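You operate a simulated robot arm through the tools that you are given. There is no shell and no other tool.

You are at the controls of a simulated robot arm. One attempt, no reset.

TASK
Pull the green plug and plug the grey one in.
Fine: each socket switch is off while its plug moves; the green one stays off, the grey one ends on with its lamp lit.

It is judged by the outcome, as a careful person would: the job done as asked, and still so three seconds after it is handed in. It fails if anything else is knocked over, pushed out of place, dropped, spilled or broken.

THE ROBOT
A 6-joint arm with a two-finger gripper, fixed in place. Base frame: the origin is at the foot of the arm, x ahead of it, y to its left, z up; the work surface is at about z = 700. Readings come in mm, rad, newtons and seconds.
With the tool pointing down near the work surface it reaches from about 380 to 680 mm from the base axis. Its first joint turns from -1.152 to 1.152 rad. Payload 2.45 kg.
The tool frame sits at the grasp point between the pads (the TCP): z along the fingers, y along the line on which they close. The tips reach 30 mm beyond it. The gripper opens to 106 mm. The gripper's body begins 79 mm behind the TCP.
Orientation is that of the tool frame in the base frame, as a unit quaternion [x, y, z, w]. With the fingers straight down and closing along the base's y, the tool's x points along the base's -x, its y along +y and its z along -z.

THE INTERFACE
- The arm moves only by the tool play_rows. Its argument "targets" is a list of rows, each an object of numbers (a shift or turn left out is 0, a gripper value left out holds the last): "x", "y", "z": the shift along the base's x, y, z in units of 100 mm (1.0 is 100 mm); "rx", "ry", "rz": the turn, a rotation vector about the base's x, y, z in units of 180 degrees (1.0 is 180 degrees). In form: [{"x": .., "y": .., "z": .., "rx": .., "ry": .., "rz": ..}, ...]. A call has 1 to 20 rows; each row is the pose to reach, as a shift and turn from the pose commanded when the call began. "hand" is the finger opening in m, from 0 to 0.106, set as the call begins (left out, the last holds). A call with a number of a shift or a turn outside -1 to 1 is refused whole. Each row takes 0.2 s and may step no farther than 50 mm and 0.15 rad from the row before; otherwise, or with a gripper value out of range, the whole call is refused. Where a pose cannot be reached the arm comes as near as it can. A force on the tool above 50 N (or 10 N above the force at the start of the call, whichever is more), or a blocked arm, ends the call early, and 0.2 s more pass. Each finger travels about 153 mm/s and halts on what it meets, pressing with about 22 N; the grip force reading is that of the motor and also rises with nothing between the fingers. The clock runs only during rows and for 0.2 s after the last one: add rows that repeat a pose to give the fingers time. The reply holds the time, the measured pose of the TCP, the force on the tool along the base axes, the opening and the grip force, in the units named above and with some noise, with the torque about the TCP (base axes, N m) and any sound that the robot's microphone picked up, and new pictures: "views" is both (left out), scene, wrist or none.
- Cameras (640 x 400 px; columns grow to the right, rows downward): "scene" is fixed at [81.7, 445.7, 1407.1]; the picture's right is [-0.38, -0.93, 0.00], its down [-0.51, 0.21, -0.84] and it looks along [0.77, -0.32, -0.55] (base axes); focal length 345 px, centre (320, 200). "wrist" rides on the gripper at [76, -2, -106] in the tool frame; the picture's right is [0.02, 1.00, 0.00], its down [-0.78, 0.02, -0.62] and it looks along [-0.62, 0.01, 0.78] (tool axes); focal length 247 px, centre (320, 200). There is no depth. A picture from a camera that has moved, and an enlarged one, comes with that camera's place and axes in the base frame and with its lens.
- enlarge(camera, box): a new picture of the part [left, top, right, bottom] of that camera's present view, enlarged. It takes no simulated time.
- job_done(): hands the job in; it is judged then, once.

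Places have to be worked out from the pictures, the camera data and where the tool is seen. Open the gripper and draw the arm clear of the work before you hand the job in, unless the task says otherwise.

The tools are called after "Emit:" as a command line: name --argument value ..., lists and objects as JSON in quotes. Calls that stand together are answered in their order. play_rows: Moves the arm, as the interface text tells. Its arguments: {"type":"object","properties":{"targets":{"type":"array","items":{"type":"object","properties":{"x":{"type":"number"},"y":{"type":"number"},"z":{"type":"number"},"rx":{"type":"number"},"ry":{"type":"number"},"rz":{"type":"number"}}}},"hand":{"type":"number"},"views":{"type":"string","enum":["both","scene","wrist","none"]}},"required":["targets"]} The other tools are called the same way: enlarge (camera, box) takes an enlarged picture of a part of a camera's view; job_done () hands the job in.

At the start:

```text
t: 0.0
position: [257.7, 231.1, 1070.9]
tcp_rot: [0.0, 1.0, 0.001, 0.001]
ft_force: [-0.5, 0.2, -0.2]
torque: [-0.02, -0.02, -0.01]
grip_width: 106.2
grasp_force: 0.2
```

scene: 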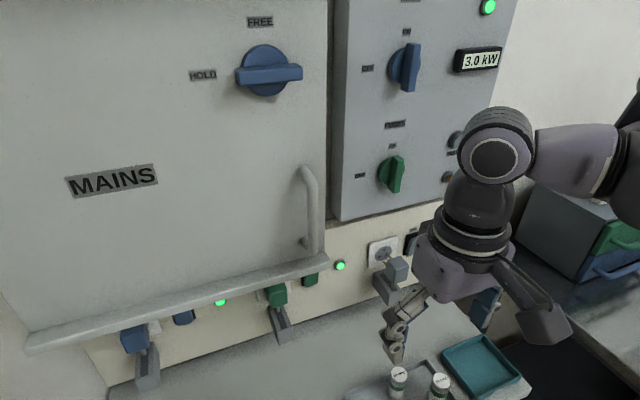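
wrist: 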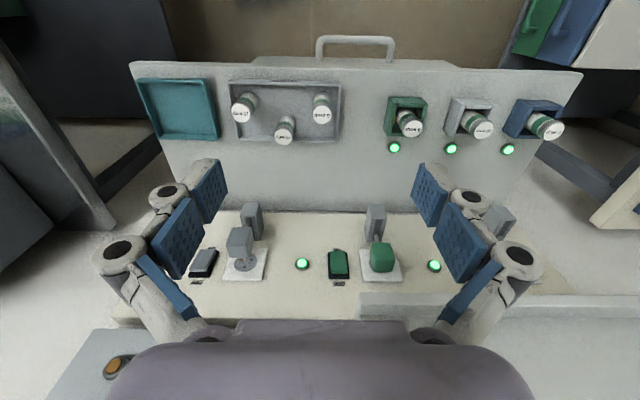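

I'll start by looking closely at both views to identify the sockets, switches, lamps and plugs.

Emit:
enlarge --camera "scene" --box '[80, 200, 400, 400]'

Emit:
enlarge --camera "scene" --box '[340, 200, 540, 325]'

Emit:
enlarge --camera "wrist" --box '[180, 180, 340, 280]'

Emit:
enlarge --camera "wrist" --box '[300, 190, 460, 290]'

Emit:
enlarge --camera "scene" --box '[320, 0, 520, 200]'

```text
2.00 times, centred on (240, 300) of scene
camera zoom: at [81.7, 445.7, 1407.1], right [-0.38, -0.93, 0.0], down [-0.51, 0.21, -0.84], along [0.77, -0.32, -0.55], focal length 690 px, centre (480, 0)
```

zoom: 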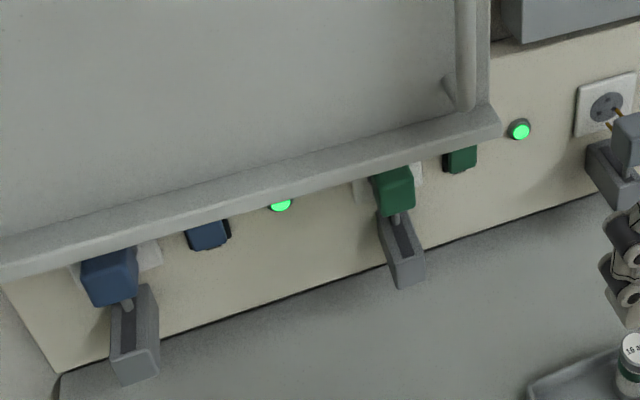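

```text
3.20 times, centred on (440, 262) of scene
camera zoom: at [81.7, 445.7, 1407.1], right [-0.38, -0.93, 0.0], down [-0.51, 0.21, -0.84], along [0.77, -0.32, -0.55], focal length 1104 px, centre (-64, 0)
```

zoom: 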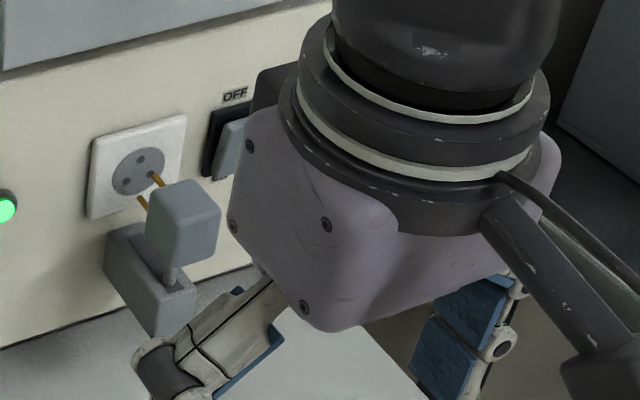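

```text
4.00 times, centred on (260, 230) of wrist
camera zoom: at [181.0, 229.2, 1177.2], right [-0.02, 1.0, 0.0], down [0.78, 0.02, 0.62], along [0.62, 0.01, -0.78], focal length 988 px, centre (560, 80)
```

zoom: 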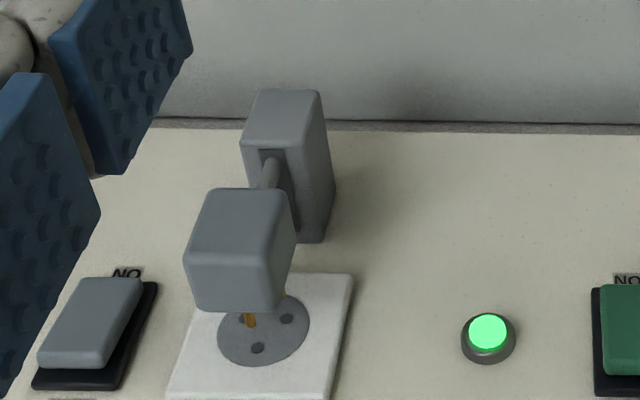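

```text
4.00 times, centred on (380, 240) of wrist
camera zoom: at [181.0, 229.2, 1177.2], right [-0.02, 1.0, 0.0], down [0.78, 0.02, 0.62], along [0.62, 0.01, -0.78], focal length 988 px, centre (80, 40)
```

zoom: 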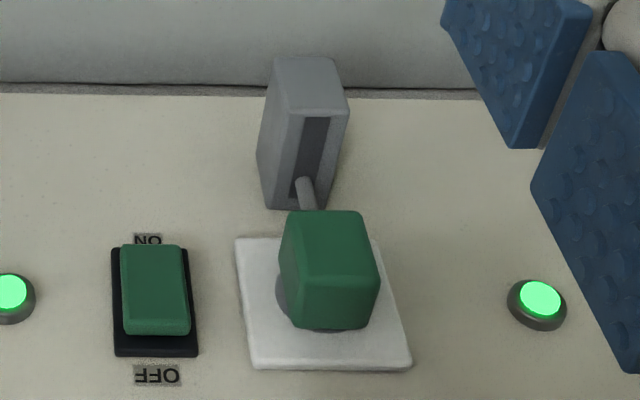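

```text
2.00 times, centred on (420, 100) of scene
camera zoom: at [81.7, 445.7, 1407.1], right [-0.38, -0.93, 0.0], down [-0.51, 0.21, -0.84], along [0.77, -0.32, -0.55], focal length 690 px, centre (120, 400)
```

zoom: 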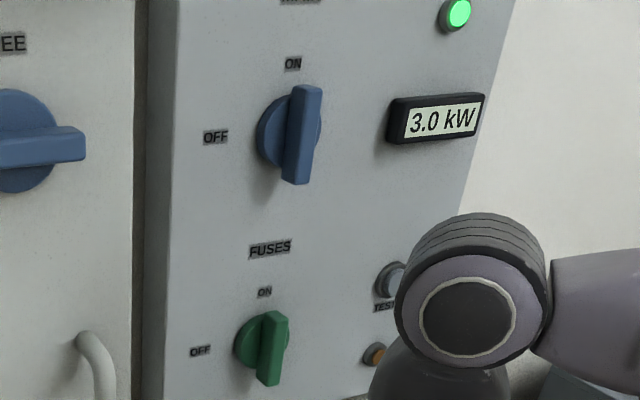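

Reading the pictures: the sockets sit on a vertical wall around x≈540, z≈910. I'll zoom in more to locate the switches and plugs precisely and to read the rocker states.

Emit:
enlarge --camera "wrist" --box '[325, 235, 405, 285]'

Emit:
enlarge --camera "scene" --box '[255, 250, 351, 310]'

Emit:
enlarge --camera "wrist" --box '[185, 235, 265, 285]'

Emit:
enlarge --camera "scene" --box '[350, 220, 430, 270]'

Emit:
enlarge --camera "wrist" --box '[130, 60, 610, 360]'

```text
8.00 times, centred on (365, 260) of wrist
camera zoom: at [181.0, 229.2, 1177.2], right [-0.02, 1.0, 0.0], down [0.78, 0.02, 0.62], along [0.62, 0.01, -0.78], focal length 1976 px, centre (-40, -280)
```

zoom: 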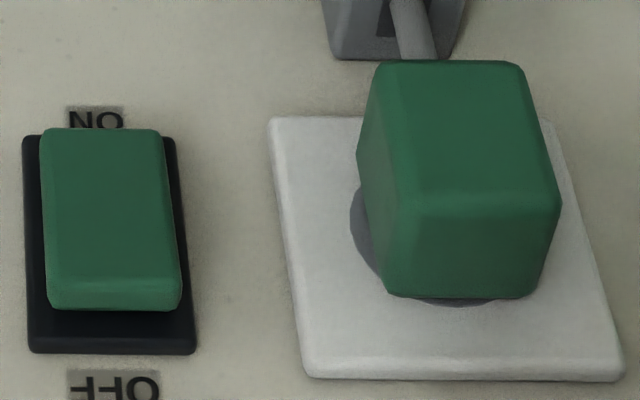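

```text
6.67 times, centred on (303, 280) of scene
camera zoom: at [81.7, 445.7, 1407.1], right [-0.38, -0.93, 0.0], down [-0.51, 0.21, -0.84], along [0.77, -0.32, -0.55], focal length 2301 px, centre (433, -333)
```

zoom: 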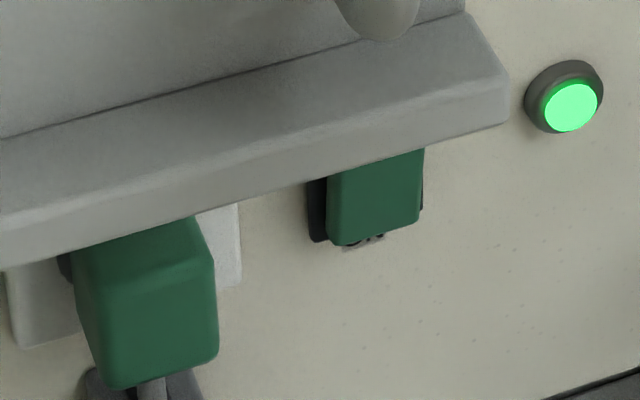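

```text
8.00 times, centred on (225, 260) of wrist
camera zoom: at [181.0, 229.2, 1177.2], right [-0.02, 1.0, 0.0], down [0.78, 0.02, 0.62], along [0.62, 0.01, -0.78], focal length 1976 px, centre (1080, -280)
```

zoom: 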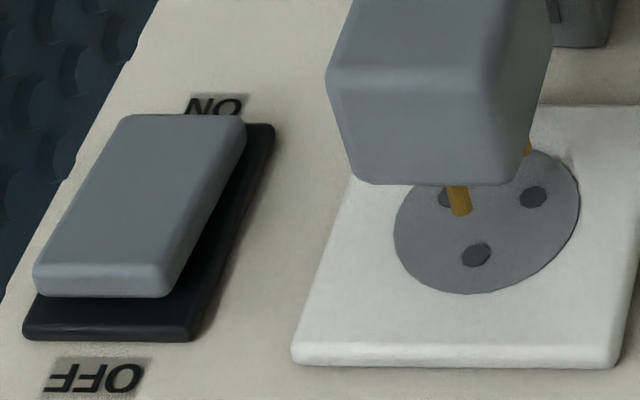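

```text
8.00 times, centred on (390, 245) of scene
camera zoom: at [81.7, 445.7, 1407.1], right [-0.38, -0.93, 0.0], down [-0.51, 0.21, -0.84], along [0.77, -0.32, -0.55], focal length 2761 px, centre (-240, -160)
```

zoom: 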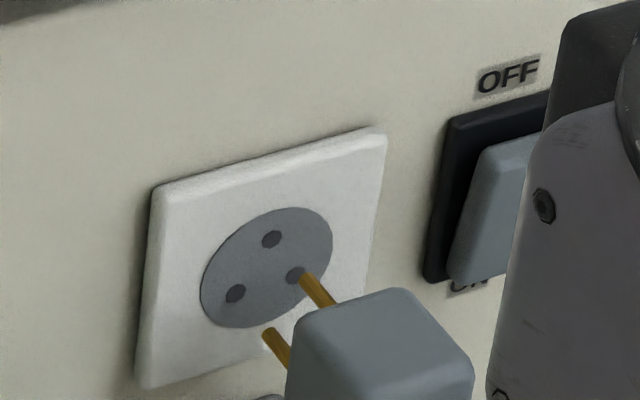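

```text
1.33 times, centred on (370, 210) of wrist
camera zoom: at [181.0, 229.2, 1177.2], right [-0.02, 1.0, 0.0], down [0.78, 0.02, 0.62], along [0.62, 0.01, -0.78], focal length 329 px, centre (253, 187)
```

zoom: 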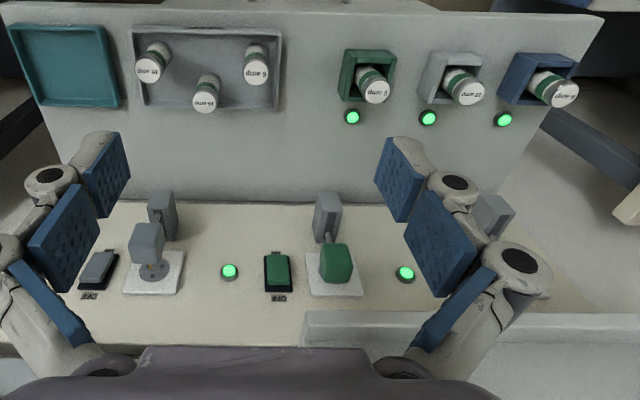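

The upright cylinders look like labelled fuses, so I'll read them and the rest of the console in case anything bears on the job.

Emit:
enlarge --camera "wrist" --box '[370, 80, 570, 205]'

Emit:
enlarge --camera "scene" --box '[360, 0, 520, 100]'

Emit:
enlarge --camera "scene" --box '[340, 100, 500, 200]'

Emit:
enlarge --camera "scene" --box '[400, 225, 432, 245]'

Emit:
enlarge --camera "scene" --box '[320, 300, 560, 400]'

```text
3.20 times, centred on (470, 142) of wrist
camera zoom: at [181.0, 229.2, 1177.2], right [-0.02, 1.0, 0.0], down [0.78, 0.02, 0.62], along [0.62, 0.01, -0.78], focal length 790 px, centre (-160, 384)
```

zoom: 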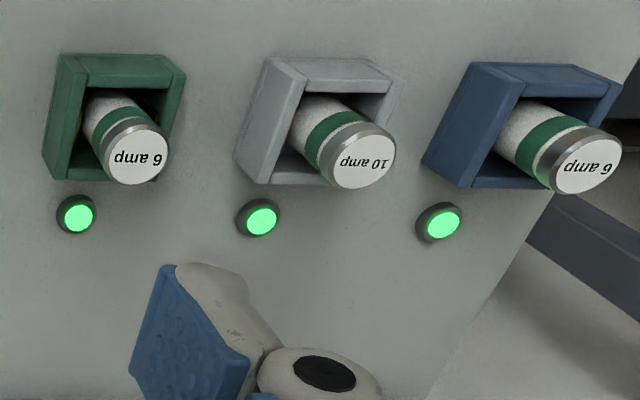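

```text
4.00 times, centred on (440, 50) of scene
camera zoom: at [81.7, 445.7, 1407.1], right [-0.38, -0.93, 0.0], down [-0.51, 0.21, -0.84], along [0.77, -0.32, -0.55], focal length 1380 px, centre (-160, 800)
```

zoom: 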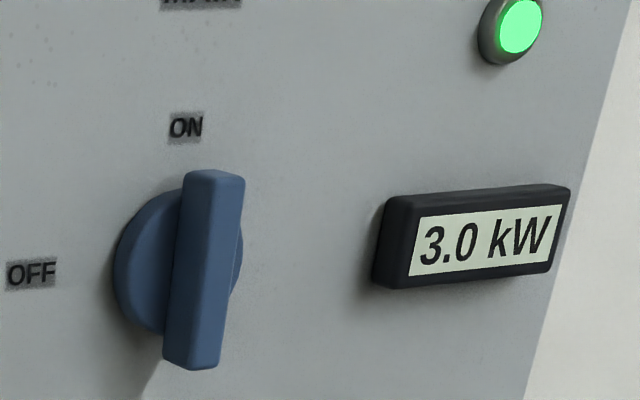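

```text
4.00 times, centred on (420, 150) of scene
camera zoom: at [81.7, 445.7, 1407.1], right [-0.38, -0.93, 0.0], down [-0.51, 0.21, -0.84], along [0.77, -0.32, -0.55], focal length 1380 px, centre (-80, 400)
```

zoom: 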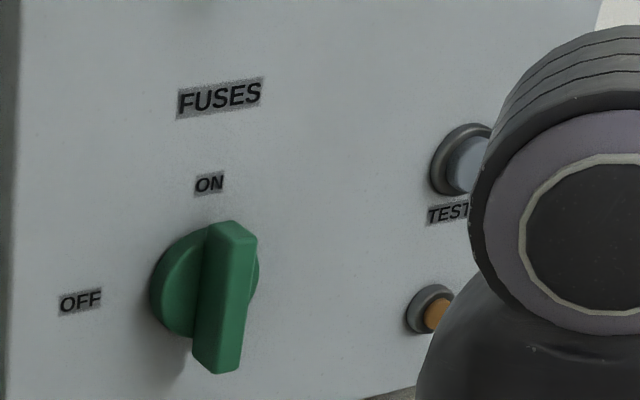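

```text
16.00 times, centred on (416, 235) of scene
camera zoom: at [81.7, 445.7, 1407.1], right [-0.38, -0.93, 0.0], down [-0.51, 0.21, -0.84], along [0.77, -0.32, -0.55], focal length 5522 px, centre (-1216, -360)
```

zoom: 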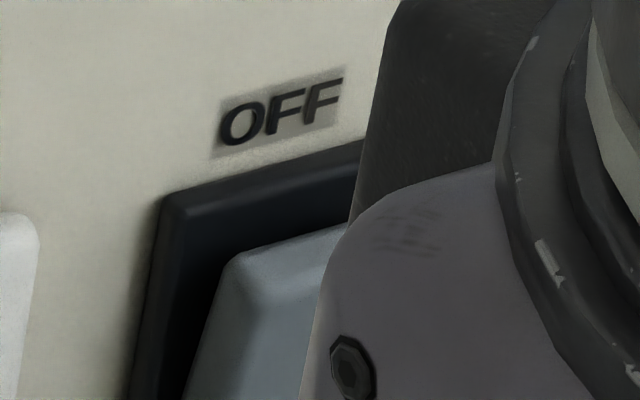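

```text
2.67 times, centred on (440, 350) of scene
camera zoom: at [81.7, 445.7, 1407.1], right [-0.38, -0.93, 0.0], down [-0.51, 0.21, -0.84], along [0.77, -0.32, -0.55], focal length 920 px, centre (0, -200)
```

zoom: 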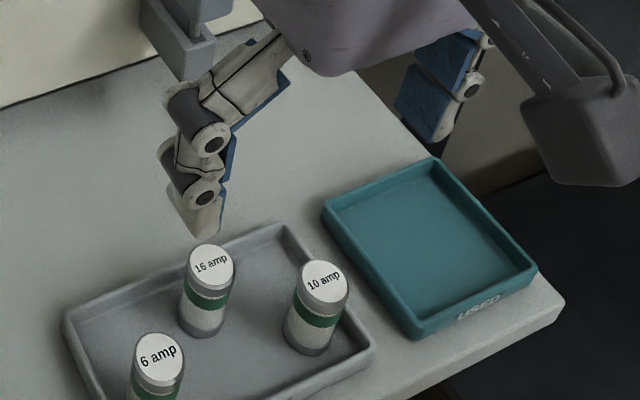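

What I see: green switch near (540, 269, 903), green plug near (515, 346, 900), grey plug near (476–505, 107, 900), grey switch near y≈31. OFF is the upper half of each rocker and ON the lower. I'll close the gripper and tilt the tool forward while advancing to a pre-approach point in front of the green switch.

Emit:
play_rows --targets '[{"x": 0.125, "y": 0.05, "z": -0.06, "ry": -0.035}, {"x": 0.25, "y": 0.1, "z": -0.14, "ry": -0.07}, {"x": 0.375, "y": 0.14, "z": -0.24, "ry": -0.105}, {"x": 0.5, "y": 0.19, "z": -0.36, "ry": -0.14}, {"x": 0.625, "y": 0.24, "z": -0.48, "ry": -0.175}, {"x": 0.75, "y": 0.29, "z": -0.6, "ry": -0.21}, {"x": 0.875, "y": 0.34, "z": -0.72, "ry": -0.245}, {"x": 1.0, "y": 0.38, "z": -0.84, "ry": -0.28}]' --hand 0

```text
t: 1.8
position: [356.1, 269.4, 988.2]
tcp_rot: [0.0, 0.904, 0.0, 0.428]
ft_force: [-0.6, 0.4, -0.1]
torque: [-0.01, -0.01, -0.03]
grip_width: 0.1
grasp_force: 21.6
camera wrist: at [226.4, 267.9, 996.8], right [-0.01, 1.0, -0.02], down [0.02, 0.02, 1.0], along [1.0, 0.01, -0.02], focal length 247 px, centre (320, 200)
```

scene: 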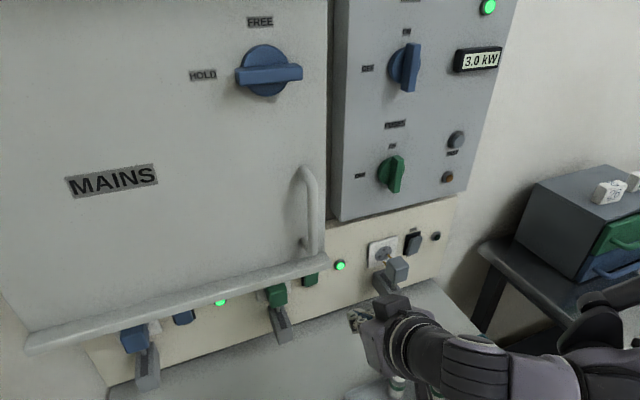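
wrist: 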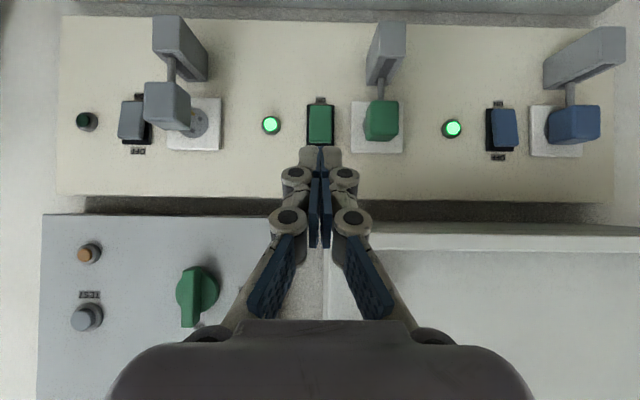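

The wrist camera now looks straight at the wall, and the grey lamp at far left is dark. I'll zoom in on both switches and the plugs.

Emit:
enlarge --camera "wrist" --box '[70, 70, 230, 170]'

Emit:
enlarge --camera "wrist" --box '[255, 70, 415, 170]'

Emit:
enlarge --camera "scene" --box '[350, 215, 446, 275]'

Emit:
enlarge --camera "scene" --box '[290, 260, 370, 310]'

Emit:
enlarge --camera "wrist" --box '[250, 120, 410, 220]'

Emit:
enlarge --camera "scene" --box '[320, 280, 480, 400]'

```text
4.00 times, centred on (150, 120) of wrist
camera zoom: at [226.4, 267.9, 996.8], right [-0.01, 1.0, -0.02], down [0.02, 0.02, 1.0], along [1.0, 0.01, -0.02], focal length 988 px, centre (1000, 520)
```

zoom: 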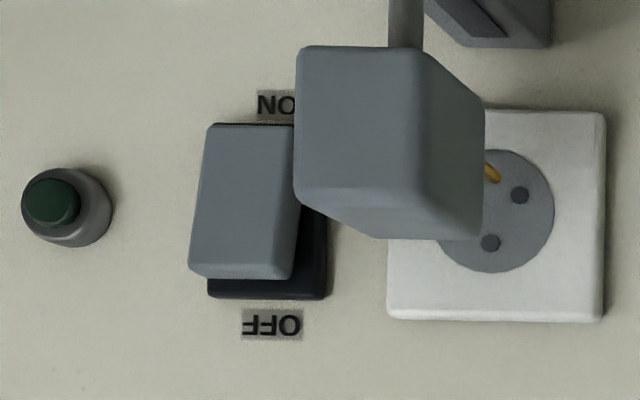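

```text
4.00 times, centred on (335, 120) of wrist
camera zoom: at [226.4, 267.9, 996.8], right [-0.01, 1.0, -0.02], down [0.02, 0.02, 1.0], along [1.0, 0.01, -0.02], focal length 988 px, centre (260, 520)
```

zoom: 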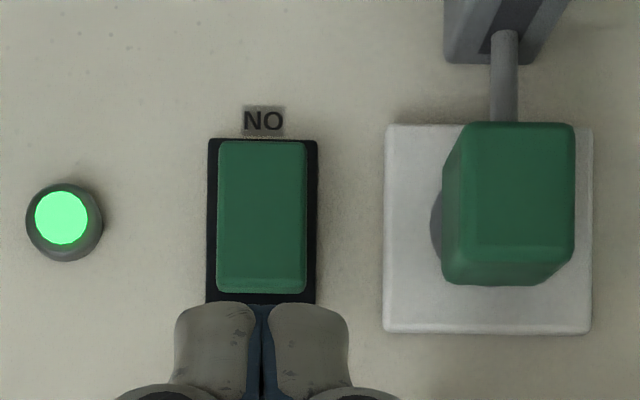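

```text
6.67 times, centred on (398, 245) of scene
camera zoom: at [81.7, 445.7, 1407.1], right [-0.38, -0.93, 0.0], down [-0.51, 0.21, -0.84], along [0.77, -0.32, -0.55], focal length 2301 px, centre (-200, -100)
```

zoom: 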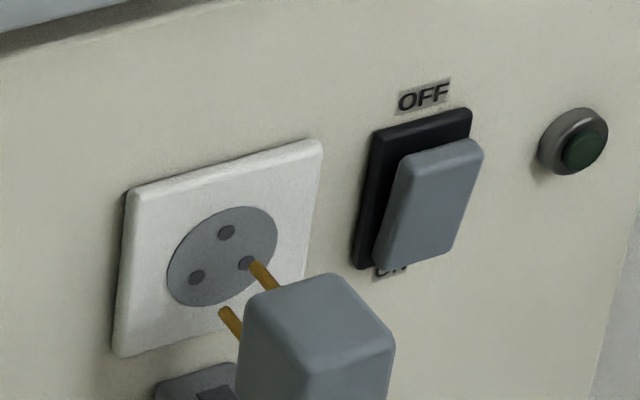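

```text
8.00 times, centred on (330, 285) of scene
camera zoom: at [81.7, 445.7, 1407.1], right [-0.38, -0.93, 0.0], down [-0.51, 0.21, -0.84], along [0.77, -0.32, -0.55], focal length 2761 px, centre (240, -480)
```

zoom: 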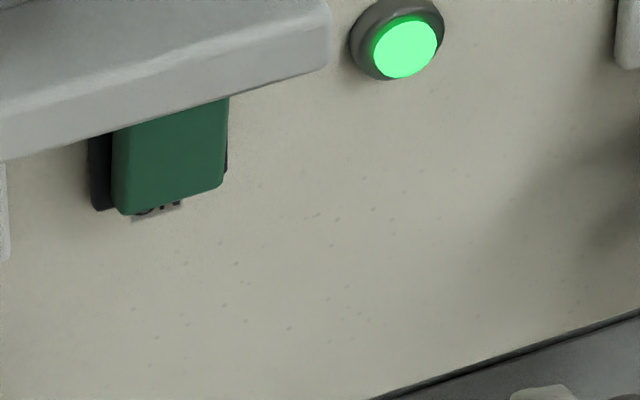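

```text
4.00 times, centred on (330, 170) of wrist
camera zoom: at [226.4, 267.9, 996.8], right [-0.01, 1.0, -0.02], down [0.02, 0.02, 1.0], along [1.0, 0.01, -0.02], focal length 988 px, centre (280, 320)
```

zoom: 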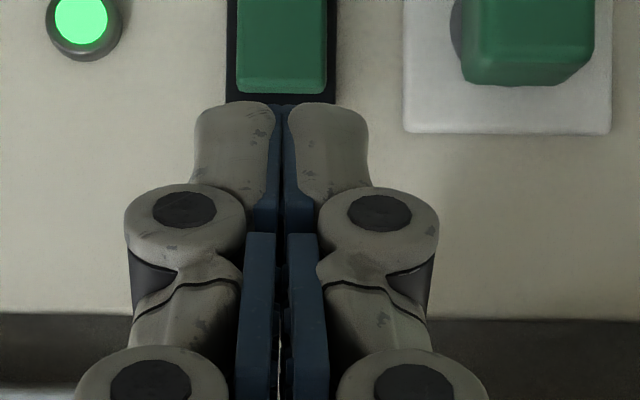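

```text
3.33 times, centred on (400, 340) of scene
camera zoom: at [81.7, 445.7, 1407.1], right [-0.38, -0.93, 0.0], down [-0.51, 0.21, -0.84], along [0.77, -0.32, -0.55], focal length 1150 px, centre (53, -267)
```

zoom: 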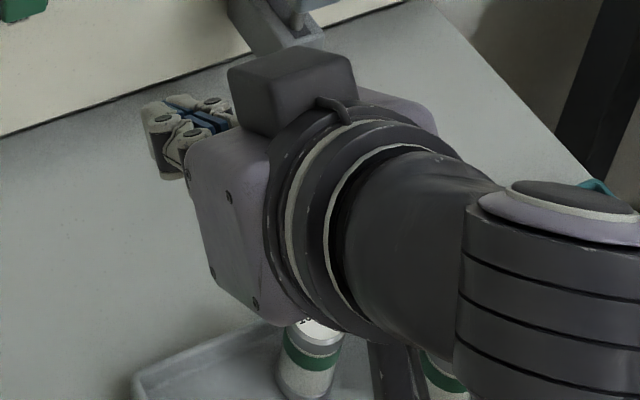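

Both rockers have the upper (OFF) end standing out, so the grey switch is currently ON as well, with its lamp dark only because it is unplugged. It has to go off before I move that plug. The row is at z≈895; I'll move to just in front of the green switch's upper half, nearly horizontal.

Emit:
play_rows --targets '[{"x": 0.15, "y": 0.005, "z": -0.16, "ry": -0.03}, {"x": 0.35, "y": 0.01, "z": -0.34, "ry": -0.06}, {"x": 0.55, "y": 0.013, "z": -0.52, "ry": -0.09}, {"x": 0.75, "y": 0.016, "z": -0.68, "ry": -0.12}, {"x": 0.94, "y": 0.016, "z": -0.8, "ry": -0.152}]' --hand 0

```text
t: 3.0
position: [467.5, 294.0, 934.7]
tcp_rot: [0.0, 0.778, 0.0, 0.628]
ft_force: [-0.5, -1.0, -1.2]
torque: [0.01, -0.05, 0.05]
grip_width: 0.3
grasp_force: 22.3
out of reach, approached as far as the arm can: row 4, 5
camera wrist: at [348.2, 292.2, 882.7], right [0.0, 1.0, -0.02], down [-0.44, 0.02, 0.9], along [0.9, 0.01, 0.44], focal length 247 px, centre (320, 200)
```

scene: 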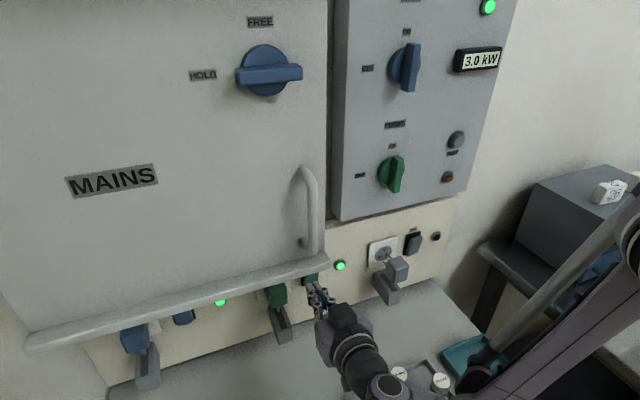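
wrist: 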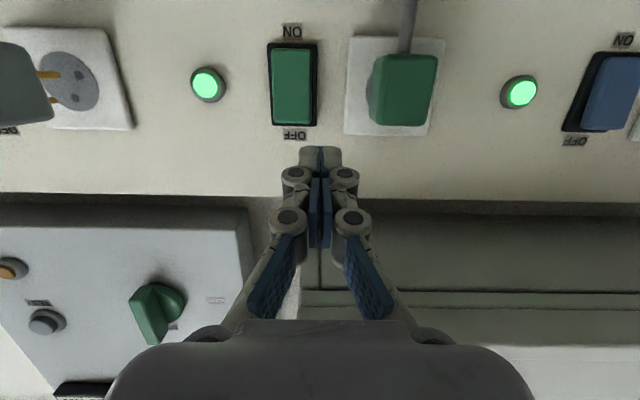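

The last pose was too close to the arm's own base (inner reach limit), so it settled at (467, 294, 935) with the intended tilt. I'll advance in x a little and see where the commanded pose actually is.

Emit:
play_rows --targets '[{"x": 0.1}, {"x": 0.2}, {"x": 0.35}]' --views "wrist"

Emit:
enlarge --camera "scene" --box '[240, 240, 400, 340]'

```text
t: 3.8
position: [502.1, 292.6, 935.0]
tcp_rot: [0.0, 0.778, 0.0, 0.629]
ft_force: [-0.1, -0.4, 0.9]
torque: [0.01, 0.02, 0.0]
grip_width: 0.0
grasp_force: 22.5
camera wrist: at [382.9, 291.1, 882.2], right [-0.01, 1.0, -0.02], down [-0.44, 0.02, 0.9], along [0.9, 0.01, 0.44], focal length 247 px, centre (320, 200)
```

wrist: 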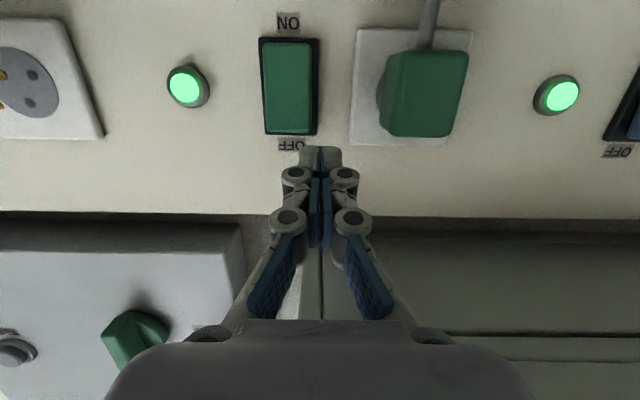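

```text
4.00 times, centred on (320, 290) of scene
camera zoom: at [81.7, 445.7, 1407.1], right [-0.38, -0.93, 0.0], down [-0.51, 0.21, -0.84], along [0.77, -0.32, -0.55], focal length 1380 px, centre (320, -160)
```

zoom: 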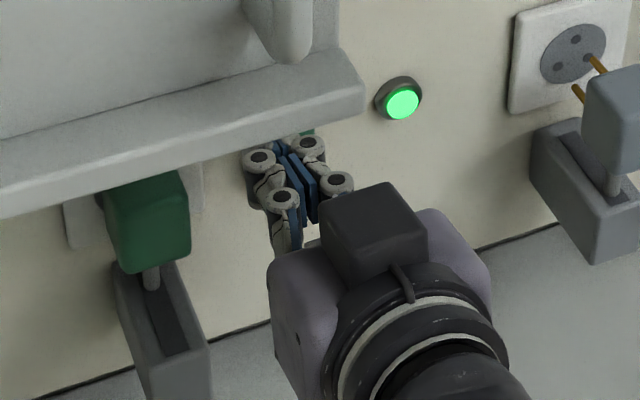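

The commanded pose follows the reached pose, so I'm at (502, 293, 935). I'll step back slightly, then line up with the green switch's upper half at y≈272, z≈908.

Emit:
play_rows --targets '[{"x": -0.07}, {"x": -0.07, "y": -0.1, "z": -0.1}, {"x": -0.07, "y": -0.2, "z": -0.2}, {"x": -0.07, "y": -0.2, "z": -0.27}]'

```text
t: 4.8
position: [503.0, 279.3, 922.6]
tcp_rot: [0.0, 0.778, 0.0, 0.628]
ft_force: [-0.2, 0.0, 0.5]
torque: [-0.01, 0.0, 0.01]
grip_width: 0.1
grasp_force: 22.5
out of reach, approached as far as the arm can: row 3, 4
camera wrist: at [383.0, 277.3, 869.9], right [0.0, 1.0, -0.02], down [-0.44, 0.02, 0.9], along [0.9, 0.01, 0.44], focal length 247 px, centre (320, 200)
```

scene: 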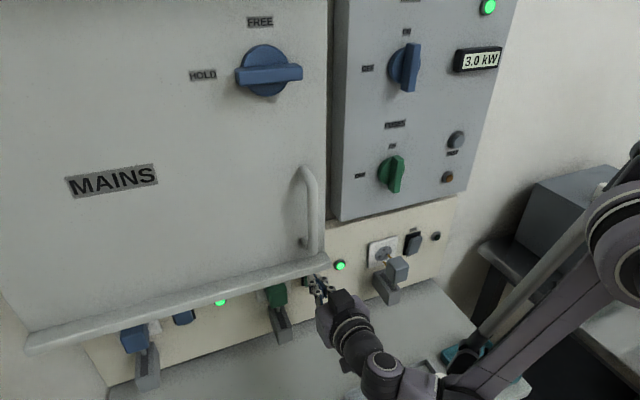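
wrist: 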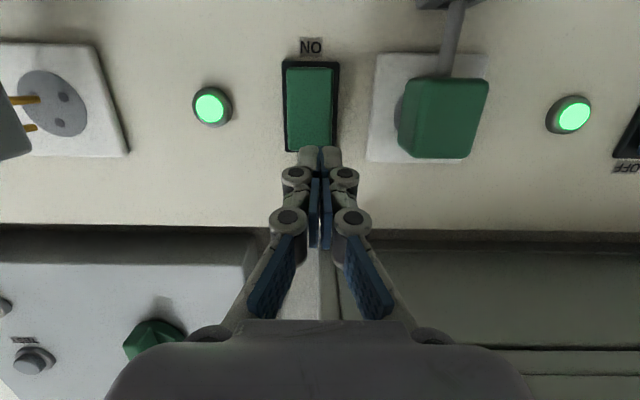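

At a 12° tilt the wrist is too close to the base at this height. Tilting down more (about 22°) raises the wrist and should stay clear of the door lip, so I'll do that and line up with the green switch's OFF half.

Emit:
play_rows --targets '[{"x": -0.04, "ry": 0.028}, {"x": -0.05, "ry": 0.056}, {"x": -0.05, "y": -0.07, "z": -0.05, "ry": 0.056}, {"x": -0.05, "y": -0.07, "z": -0.09, "ry": 0.056}]'

Emit:
enlarge --camera "wrist" --box '[260, 60, 420, 160]'

Emit:
enlarge --camera "scene" --box '[270, 250, 366, 310]'

```text
t: 5.8
position: [499.3, 270.9, 912.5]
tcp_rot: [0.0, 0.83, 0.0, 0.557]
ft_force: [0.3, 0.8, -0.2]
torque: [0.02, 0.0, 0.02]
grip_width: 0.0
grasp_force: 21.7
camera wrist: at [371.4, 269.9, 882.6], right [-0.01, 1.0, -0.02], down [-0.28, 0.02, 0.96], along [0.96, 0.01, 0.28], focal length 247 px, centre (320, 200)
```

scene: 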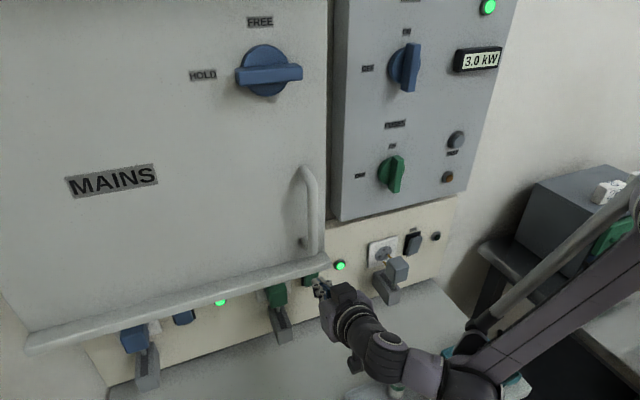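
wrist: 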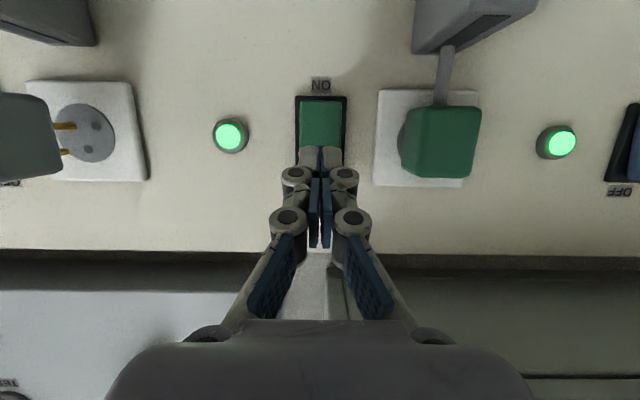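

```text
4.00 times, centred on (340, 110) of wrist
camera zoom: at [371.4, 269.9, 882.6], right [-0.01, 1.0, -0.02], down [-0.28, 0.02, 0.96], along [0.96, 0.01, 0.28], focal length 988 px, centre (240, 560)
```

zoom: 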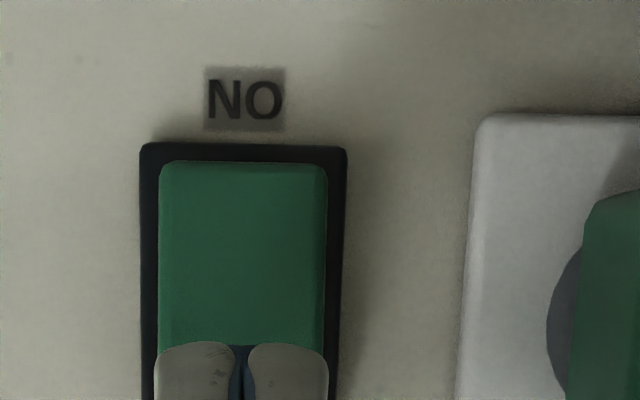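

```text
6.67 times, centred on (318, 280) of scene
camera zoom: at [81.7, 445.7, 1407.1], right [-0.38, -0.93, 0.0], down [-0.51, 0.21, -0.84], along [0.77, -0.32, -0.55], focal length 2301 px, centre (333, -333)
```

zoom: 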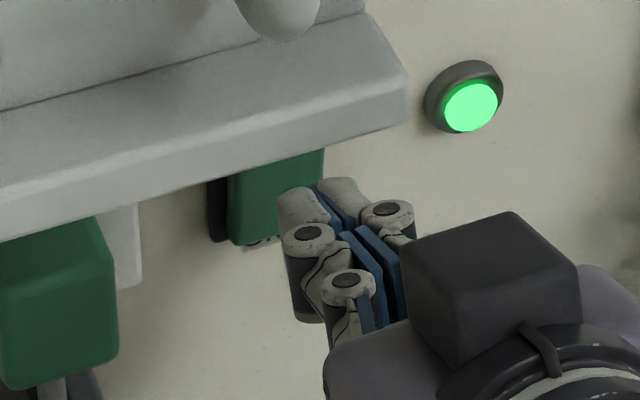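

Fingertips are centred on the rocker and overlap its upper half. I'll press forward gently, watching the force and the lamp.

Emit:
play_rows --targets '[{"x": 0.04}, {"x": 0.07}, {"x": 0.1}, {"x": 0.12}, {"x": 0.14}]'

```text
t: 7.0
position: [513.2, 271.9, 912.4]
tcp_rot: [0.0, 0.83, 0.001, 0.558]
ft_force: [0.2, -0.3, -0.1]
torque: [0.05, -0.02, -0.02]
grip_width: 0.2
grasp_force: 21.6
camera wrist: at [386.2, 269.8, 882.8], right [-0.01, 1.0, -0.02], down [-0.28, 0.02, 0.96], along [0.96, 0.01, 0.28], focal length 247 px, centre (320, 200)
```

scene: 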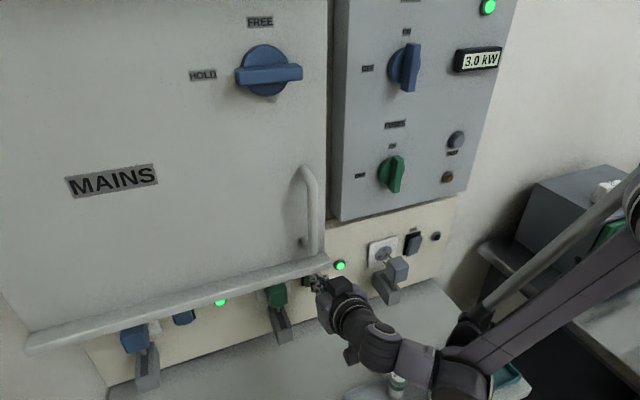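
wrist: 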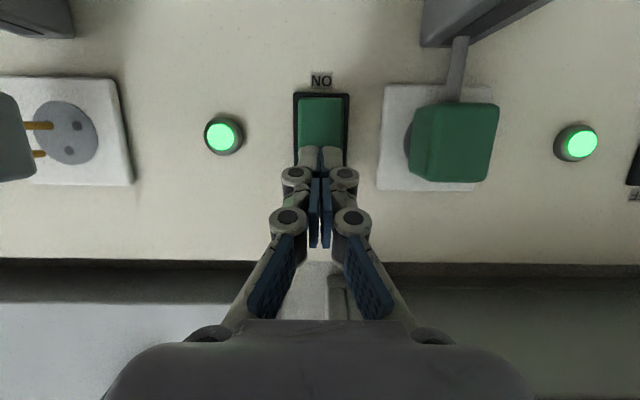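

No contact force yet at TCP x=513, so the switch is a little deeper than I estimated. I'll keep advancing in small steps.

Emit:
play_rows --targets '[{"x": 0.02}, {"x": 0.04}, {"x": 0.06}, {"x": 0.08}, {"x": 0.1}]'

```text
t: 8.2
position: [523.8, 274.0, 911.1]
tcp_rot: [-0.001, 0.83, 0.001, 0.558]
ft_force: [-0.5, 0.4, 0.1]
torque: [0.02, 0.0, 0.01]
grip_width: 0.2
grasp_force: 28.2
camera wrist: at [396.0, 270.8, 881.5], right [-0.01, 1.0, -0.02], down [-0.28, 0.02, 0.96], along [0.96, 0.01, 0.28], focal length 247 px, centre (320, 200)
```

scene: 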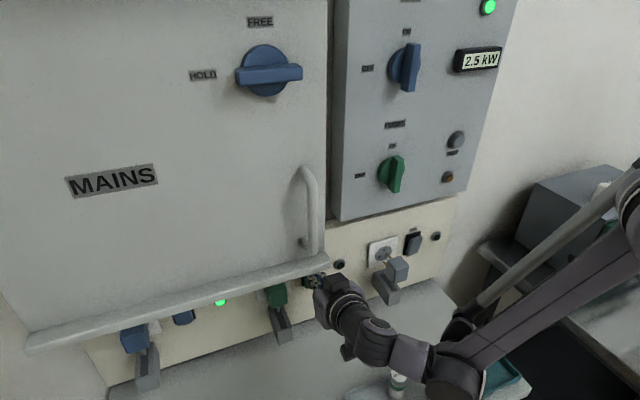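
wrist: 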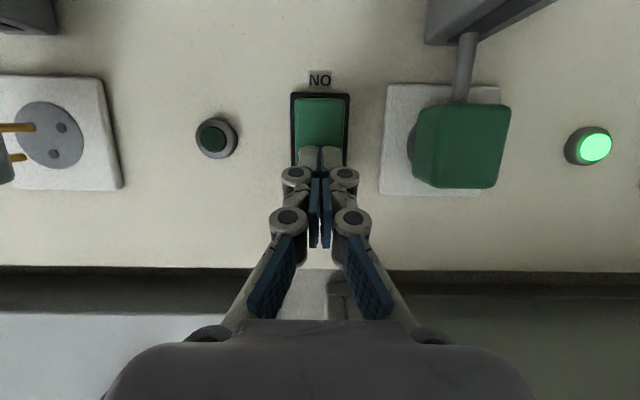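

The green lamp has gone out and the meter dropped to 2.5 kW, so the green switch is off. I'll back away from the wall and move across in front of the green plug (y≈347), with the fingers still closed.

Emit:
play_rows --targets '[{"x": -0.1}, {"x": -0.22, "y": 0.03}, {"x": -0.35, "y": 0.15}, {"x": -0.48, "y": 0.35, "ry": 0.01}, {"x": -0.5, "y": 0.55, "ry": 0.02}, {"x": -0.5, "y": 0.74, "ry": 0.022}]'

Emit:
enlarge --camera "wrist" --box '[240, 60, 400, 160]'

Emit:
enlarge --camera "scene" --box '[230, 250, 350, 325]'

```text
t: 9.6
position: [473.7, 346.2, 912.3]
tcp_rot: [-0.001, 0.849, 0.0, 0.528]
ft_force: [0.3, -0.2, 0.2]
torque: [0.02, 0.0, 0.0]
grip_width: 0.0
grasp_force: 28.0
camera wrist: at [344.7, 344.5, 891.5], right [-0.01, 1.0, -0.02], down [-0.21, 0.02, 0.98], along [0.98, 0.01, 0.21], focal length 247 px, centre (320, 200)
```

scene: 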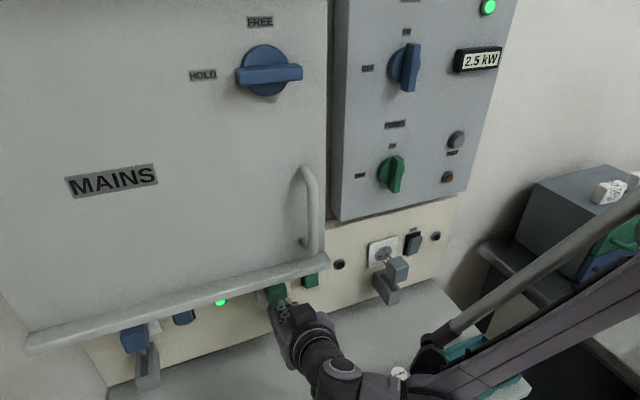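
wrist: 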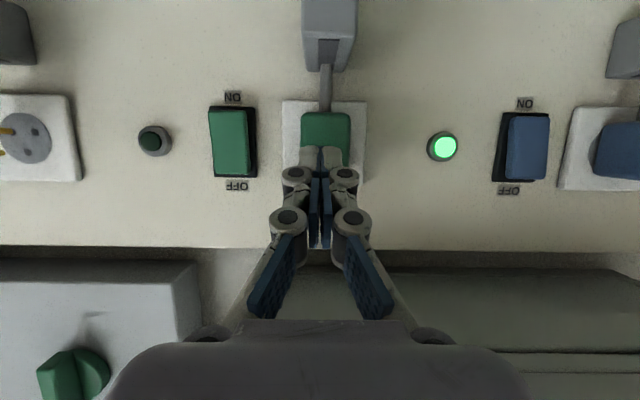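

```text
4.00 times, centred on (320, 110) of wrist
camera zoom: at [344.7, 344.5, 891.5], right [-0.01, 1.0, -0.02], down [-0.21, 0.02, 0.98], along [0.98, 0.01, 0.21], focal length 988 px, centre (320, 560)
```

zoom: 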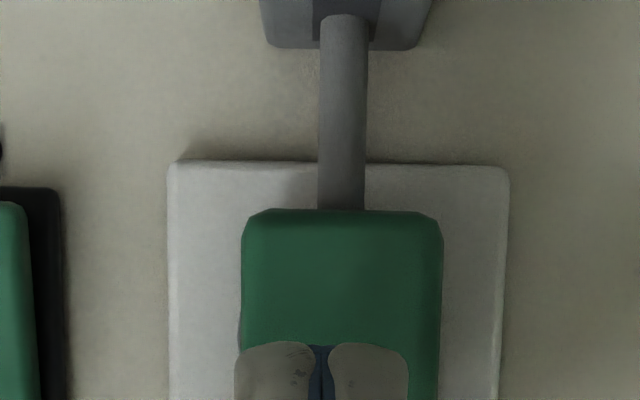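

```text
5.33 times, centred on (290, 288) of scene
camera zoom: at [81.7, 445.7, 1407.1], right [-0.38, -0.93, 0.0], down [-0.51, 0.21, -0.84], along [0.77, -0.32, -0.55], focal length 1841 px, centre (480, -267)
```

zoom: 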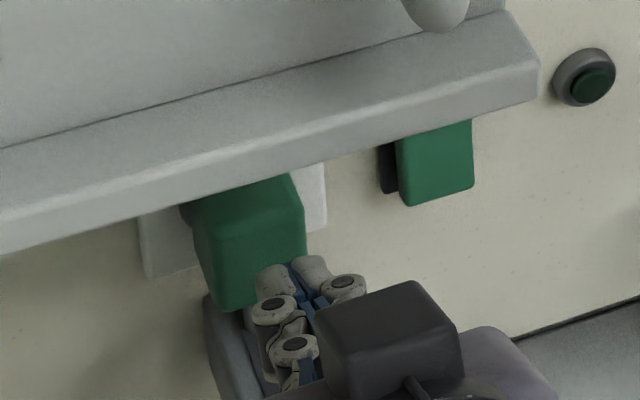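

The plug's centre reads about y≈350, z≈891, front face x≈523. I'll open the fingers to 70 mm, line up in y and z, then straddle the plug.

Emit:
play_rows --targets '[{"y": 0.02}, {"y": 0.04}, {"y": 0.04, "z": -0.07}, {"y": 0.04, "z": -0.14}, {"x": 0.12, "y": 0.04, "z": -0.14}]' --hand 0.07

Emit:
enlarge --camera "wrist" --box '[240, 60, 400, 160]'

```text
t: 10.8
position: [485.6, 349.9, 897.8]
tcp_rot: [0.0, 0.849, 0.0, 0.529]
ft_force: [0.3, -0.1, 0.1]
torque: [-0.02, 0.01, 0.0]
grip_width: 69.7
grasp_force: 0.0
camera wrist: at [356.4, 348.2, 877.2], right [-0.01, 1.0, -0.02], down [-0.21, 0.02, 0.98], along [0.98, 0.01, 0.21], focal length 247 px, centre (320, 200)
```

scene: 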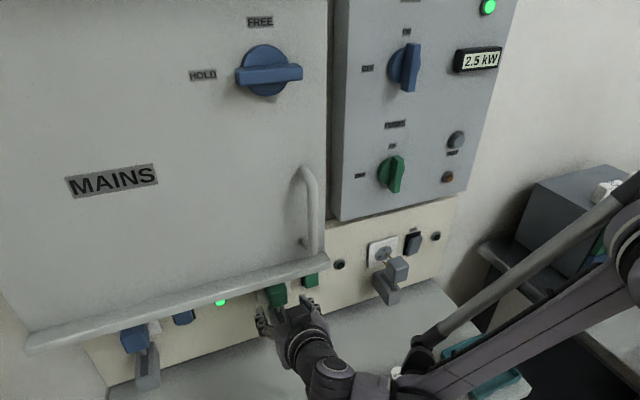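
wrist: 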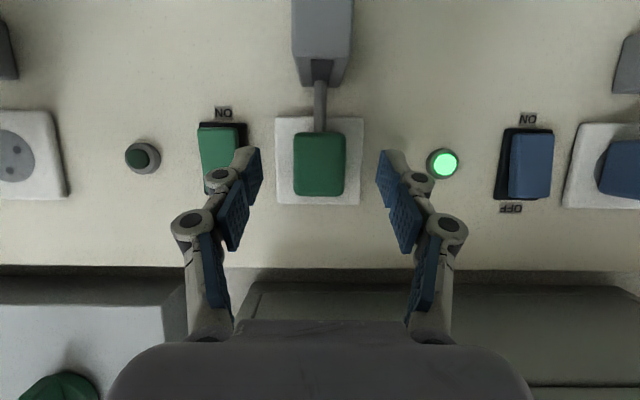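

```text
4.00 times, centred on (320, 110) of wrist
camera zoom: at [356.4, 348.2, 877.2], right [-0.01, 1.0, -0.02], down [-0.21, 0.02, 0.98], along [0.98, 0.01, 0.21], focal length 988 px, centre (320, 560)
```

zoom: 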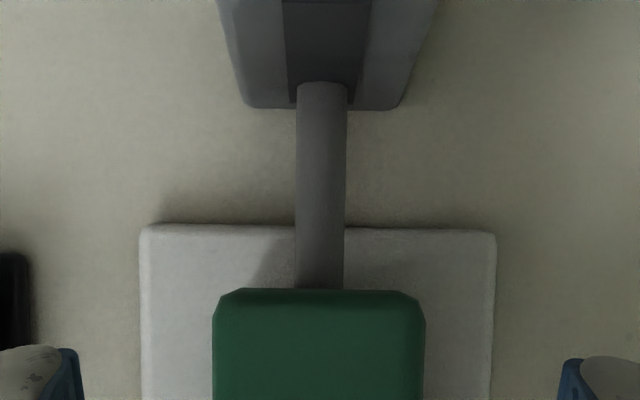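

The plug is centred between the fingers. Advancing 31 mm so the tips straddle the plug body.

Emit:
play_rows --targets '[{"x": 0.1}, {"x": 0.2}, {"x": 0.31}]' --views "both"

```text
t: 11.6
position: [517.2, 349.8, 897.5]
tcp_rot: [0.0, 0.849, 0.001, 0.528]
ft_force: [-0.4, -0.5, -0.7]
torque: [0.0, 0.03, 0.0]
grip_width: 69.9
grasp_force: 0.2
camera wrist: at [388.5, 347.9, 876.8], right [-0.01, 1.0, -0.02], down [-0.21, 0.02, 0.98], along [0.98, 0.01, 0.21], focal length 247 px, centre (320, 200)
```

scene: 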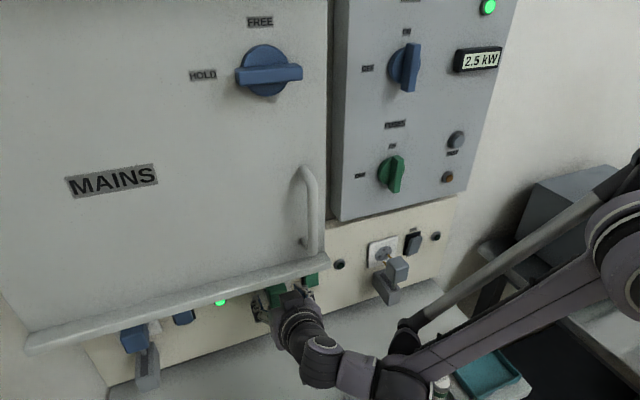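
wrist: 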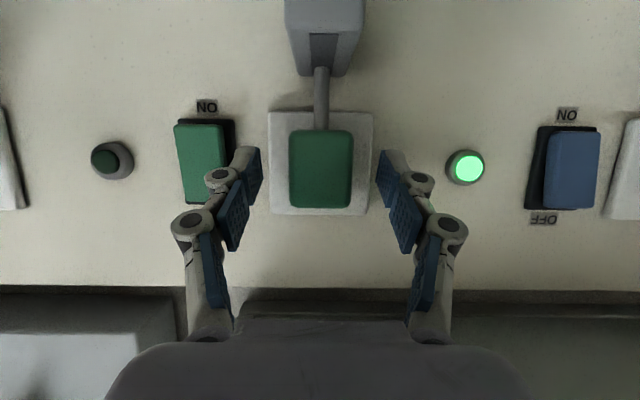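

Fingers are on either side of the plug with no contact. Closing on it now.

Emit:
play_rows --targets '[{"x": 0}, {"x": 0}, {"x": 0}]' --hand 0

Emit:
enlarge --camera "wrist" --box '[240, 100, 400, 200]'

Emit:
enlarge --camera "scene" --box '[220, 250, 340, 325]'

```text
t: 12.4
position: [516.7, 350.0, 898.5]
tcp_rot: [0.0, 0.849, 0.0, 0.528]
ft_force: [-2.4, 0.7, 3.5]
torque: [0.02, 0.04, -0.03]
grip_width: 35.2
grasp_force: 45.3
camera wrist: at [388.3, 348.0, 877.0], right [-0.01, 1.0, -0.02], down [-0.21, 0.02, 0.98], along [0.98, 0.01, 0.21], focal length 247 px, centre (320, 200)
```

scene: 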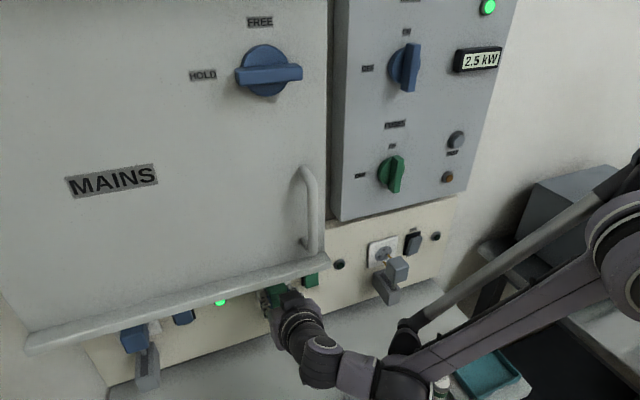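
wrist: 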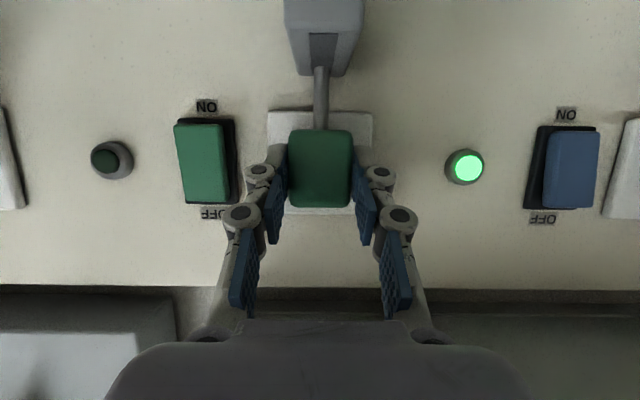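

```text
4.00 times, centred on (320, 150) of wrist
camera zoom: at [388.3, 348.0, 877.0], right [-0.01, 1.0, -0.02], down [-0.21, 0.02, 0.98], along [0.98, 0.01, 0.21], focal length 988 px, centre (320, 400)
```

zoom: 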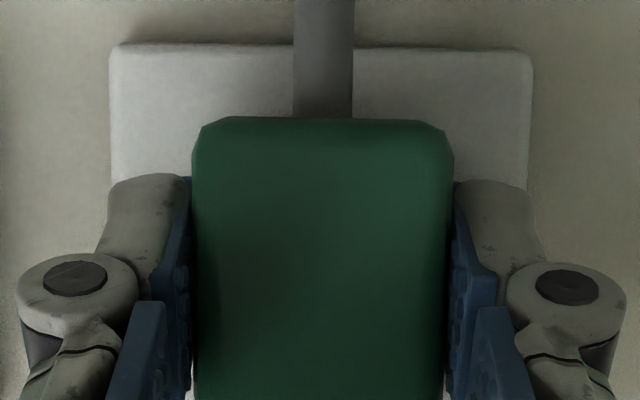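

```text
5.33 times, centred on (280, 288) of scene
camera zoom: at [81.5, 445.7, 1407.1], right [-0.38, -0.93, 0.0], down [-0.51, 0.21, -0.84], along [0.77, -0.32, -0.55], focal length 1841 px, centre (533, -267)
```

zoom: 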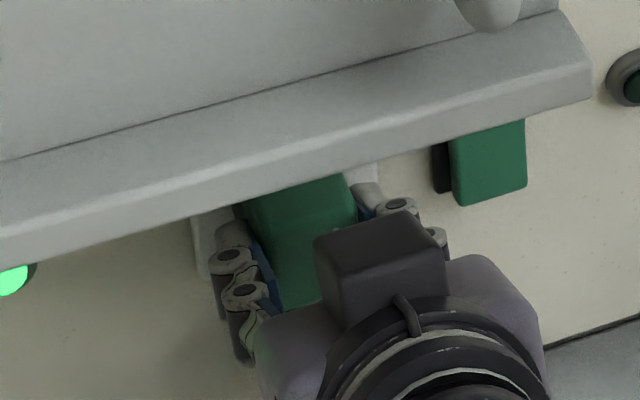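

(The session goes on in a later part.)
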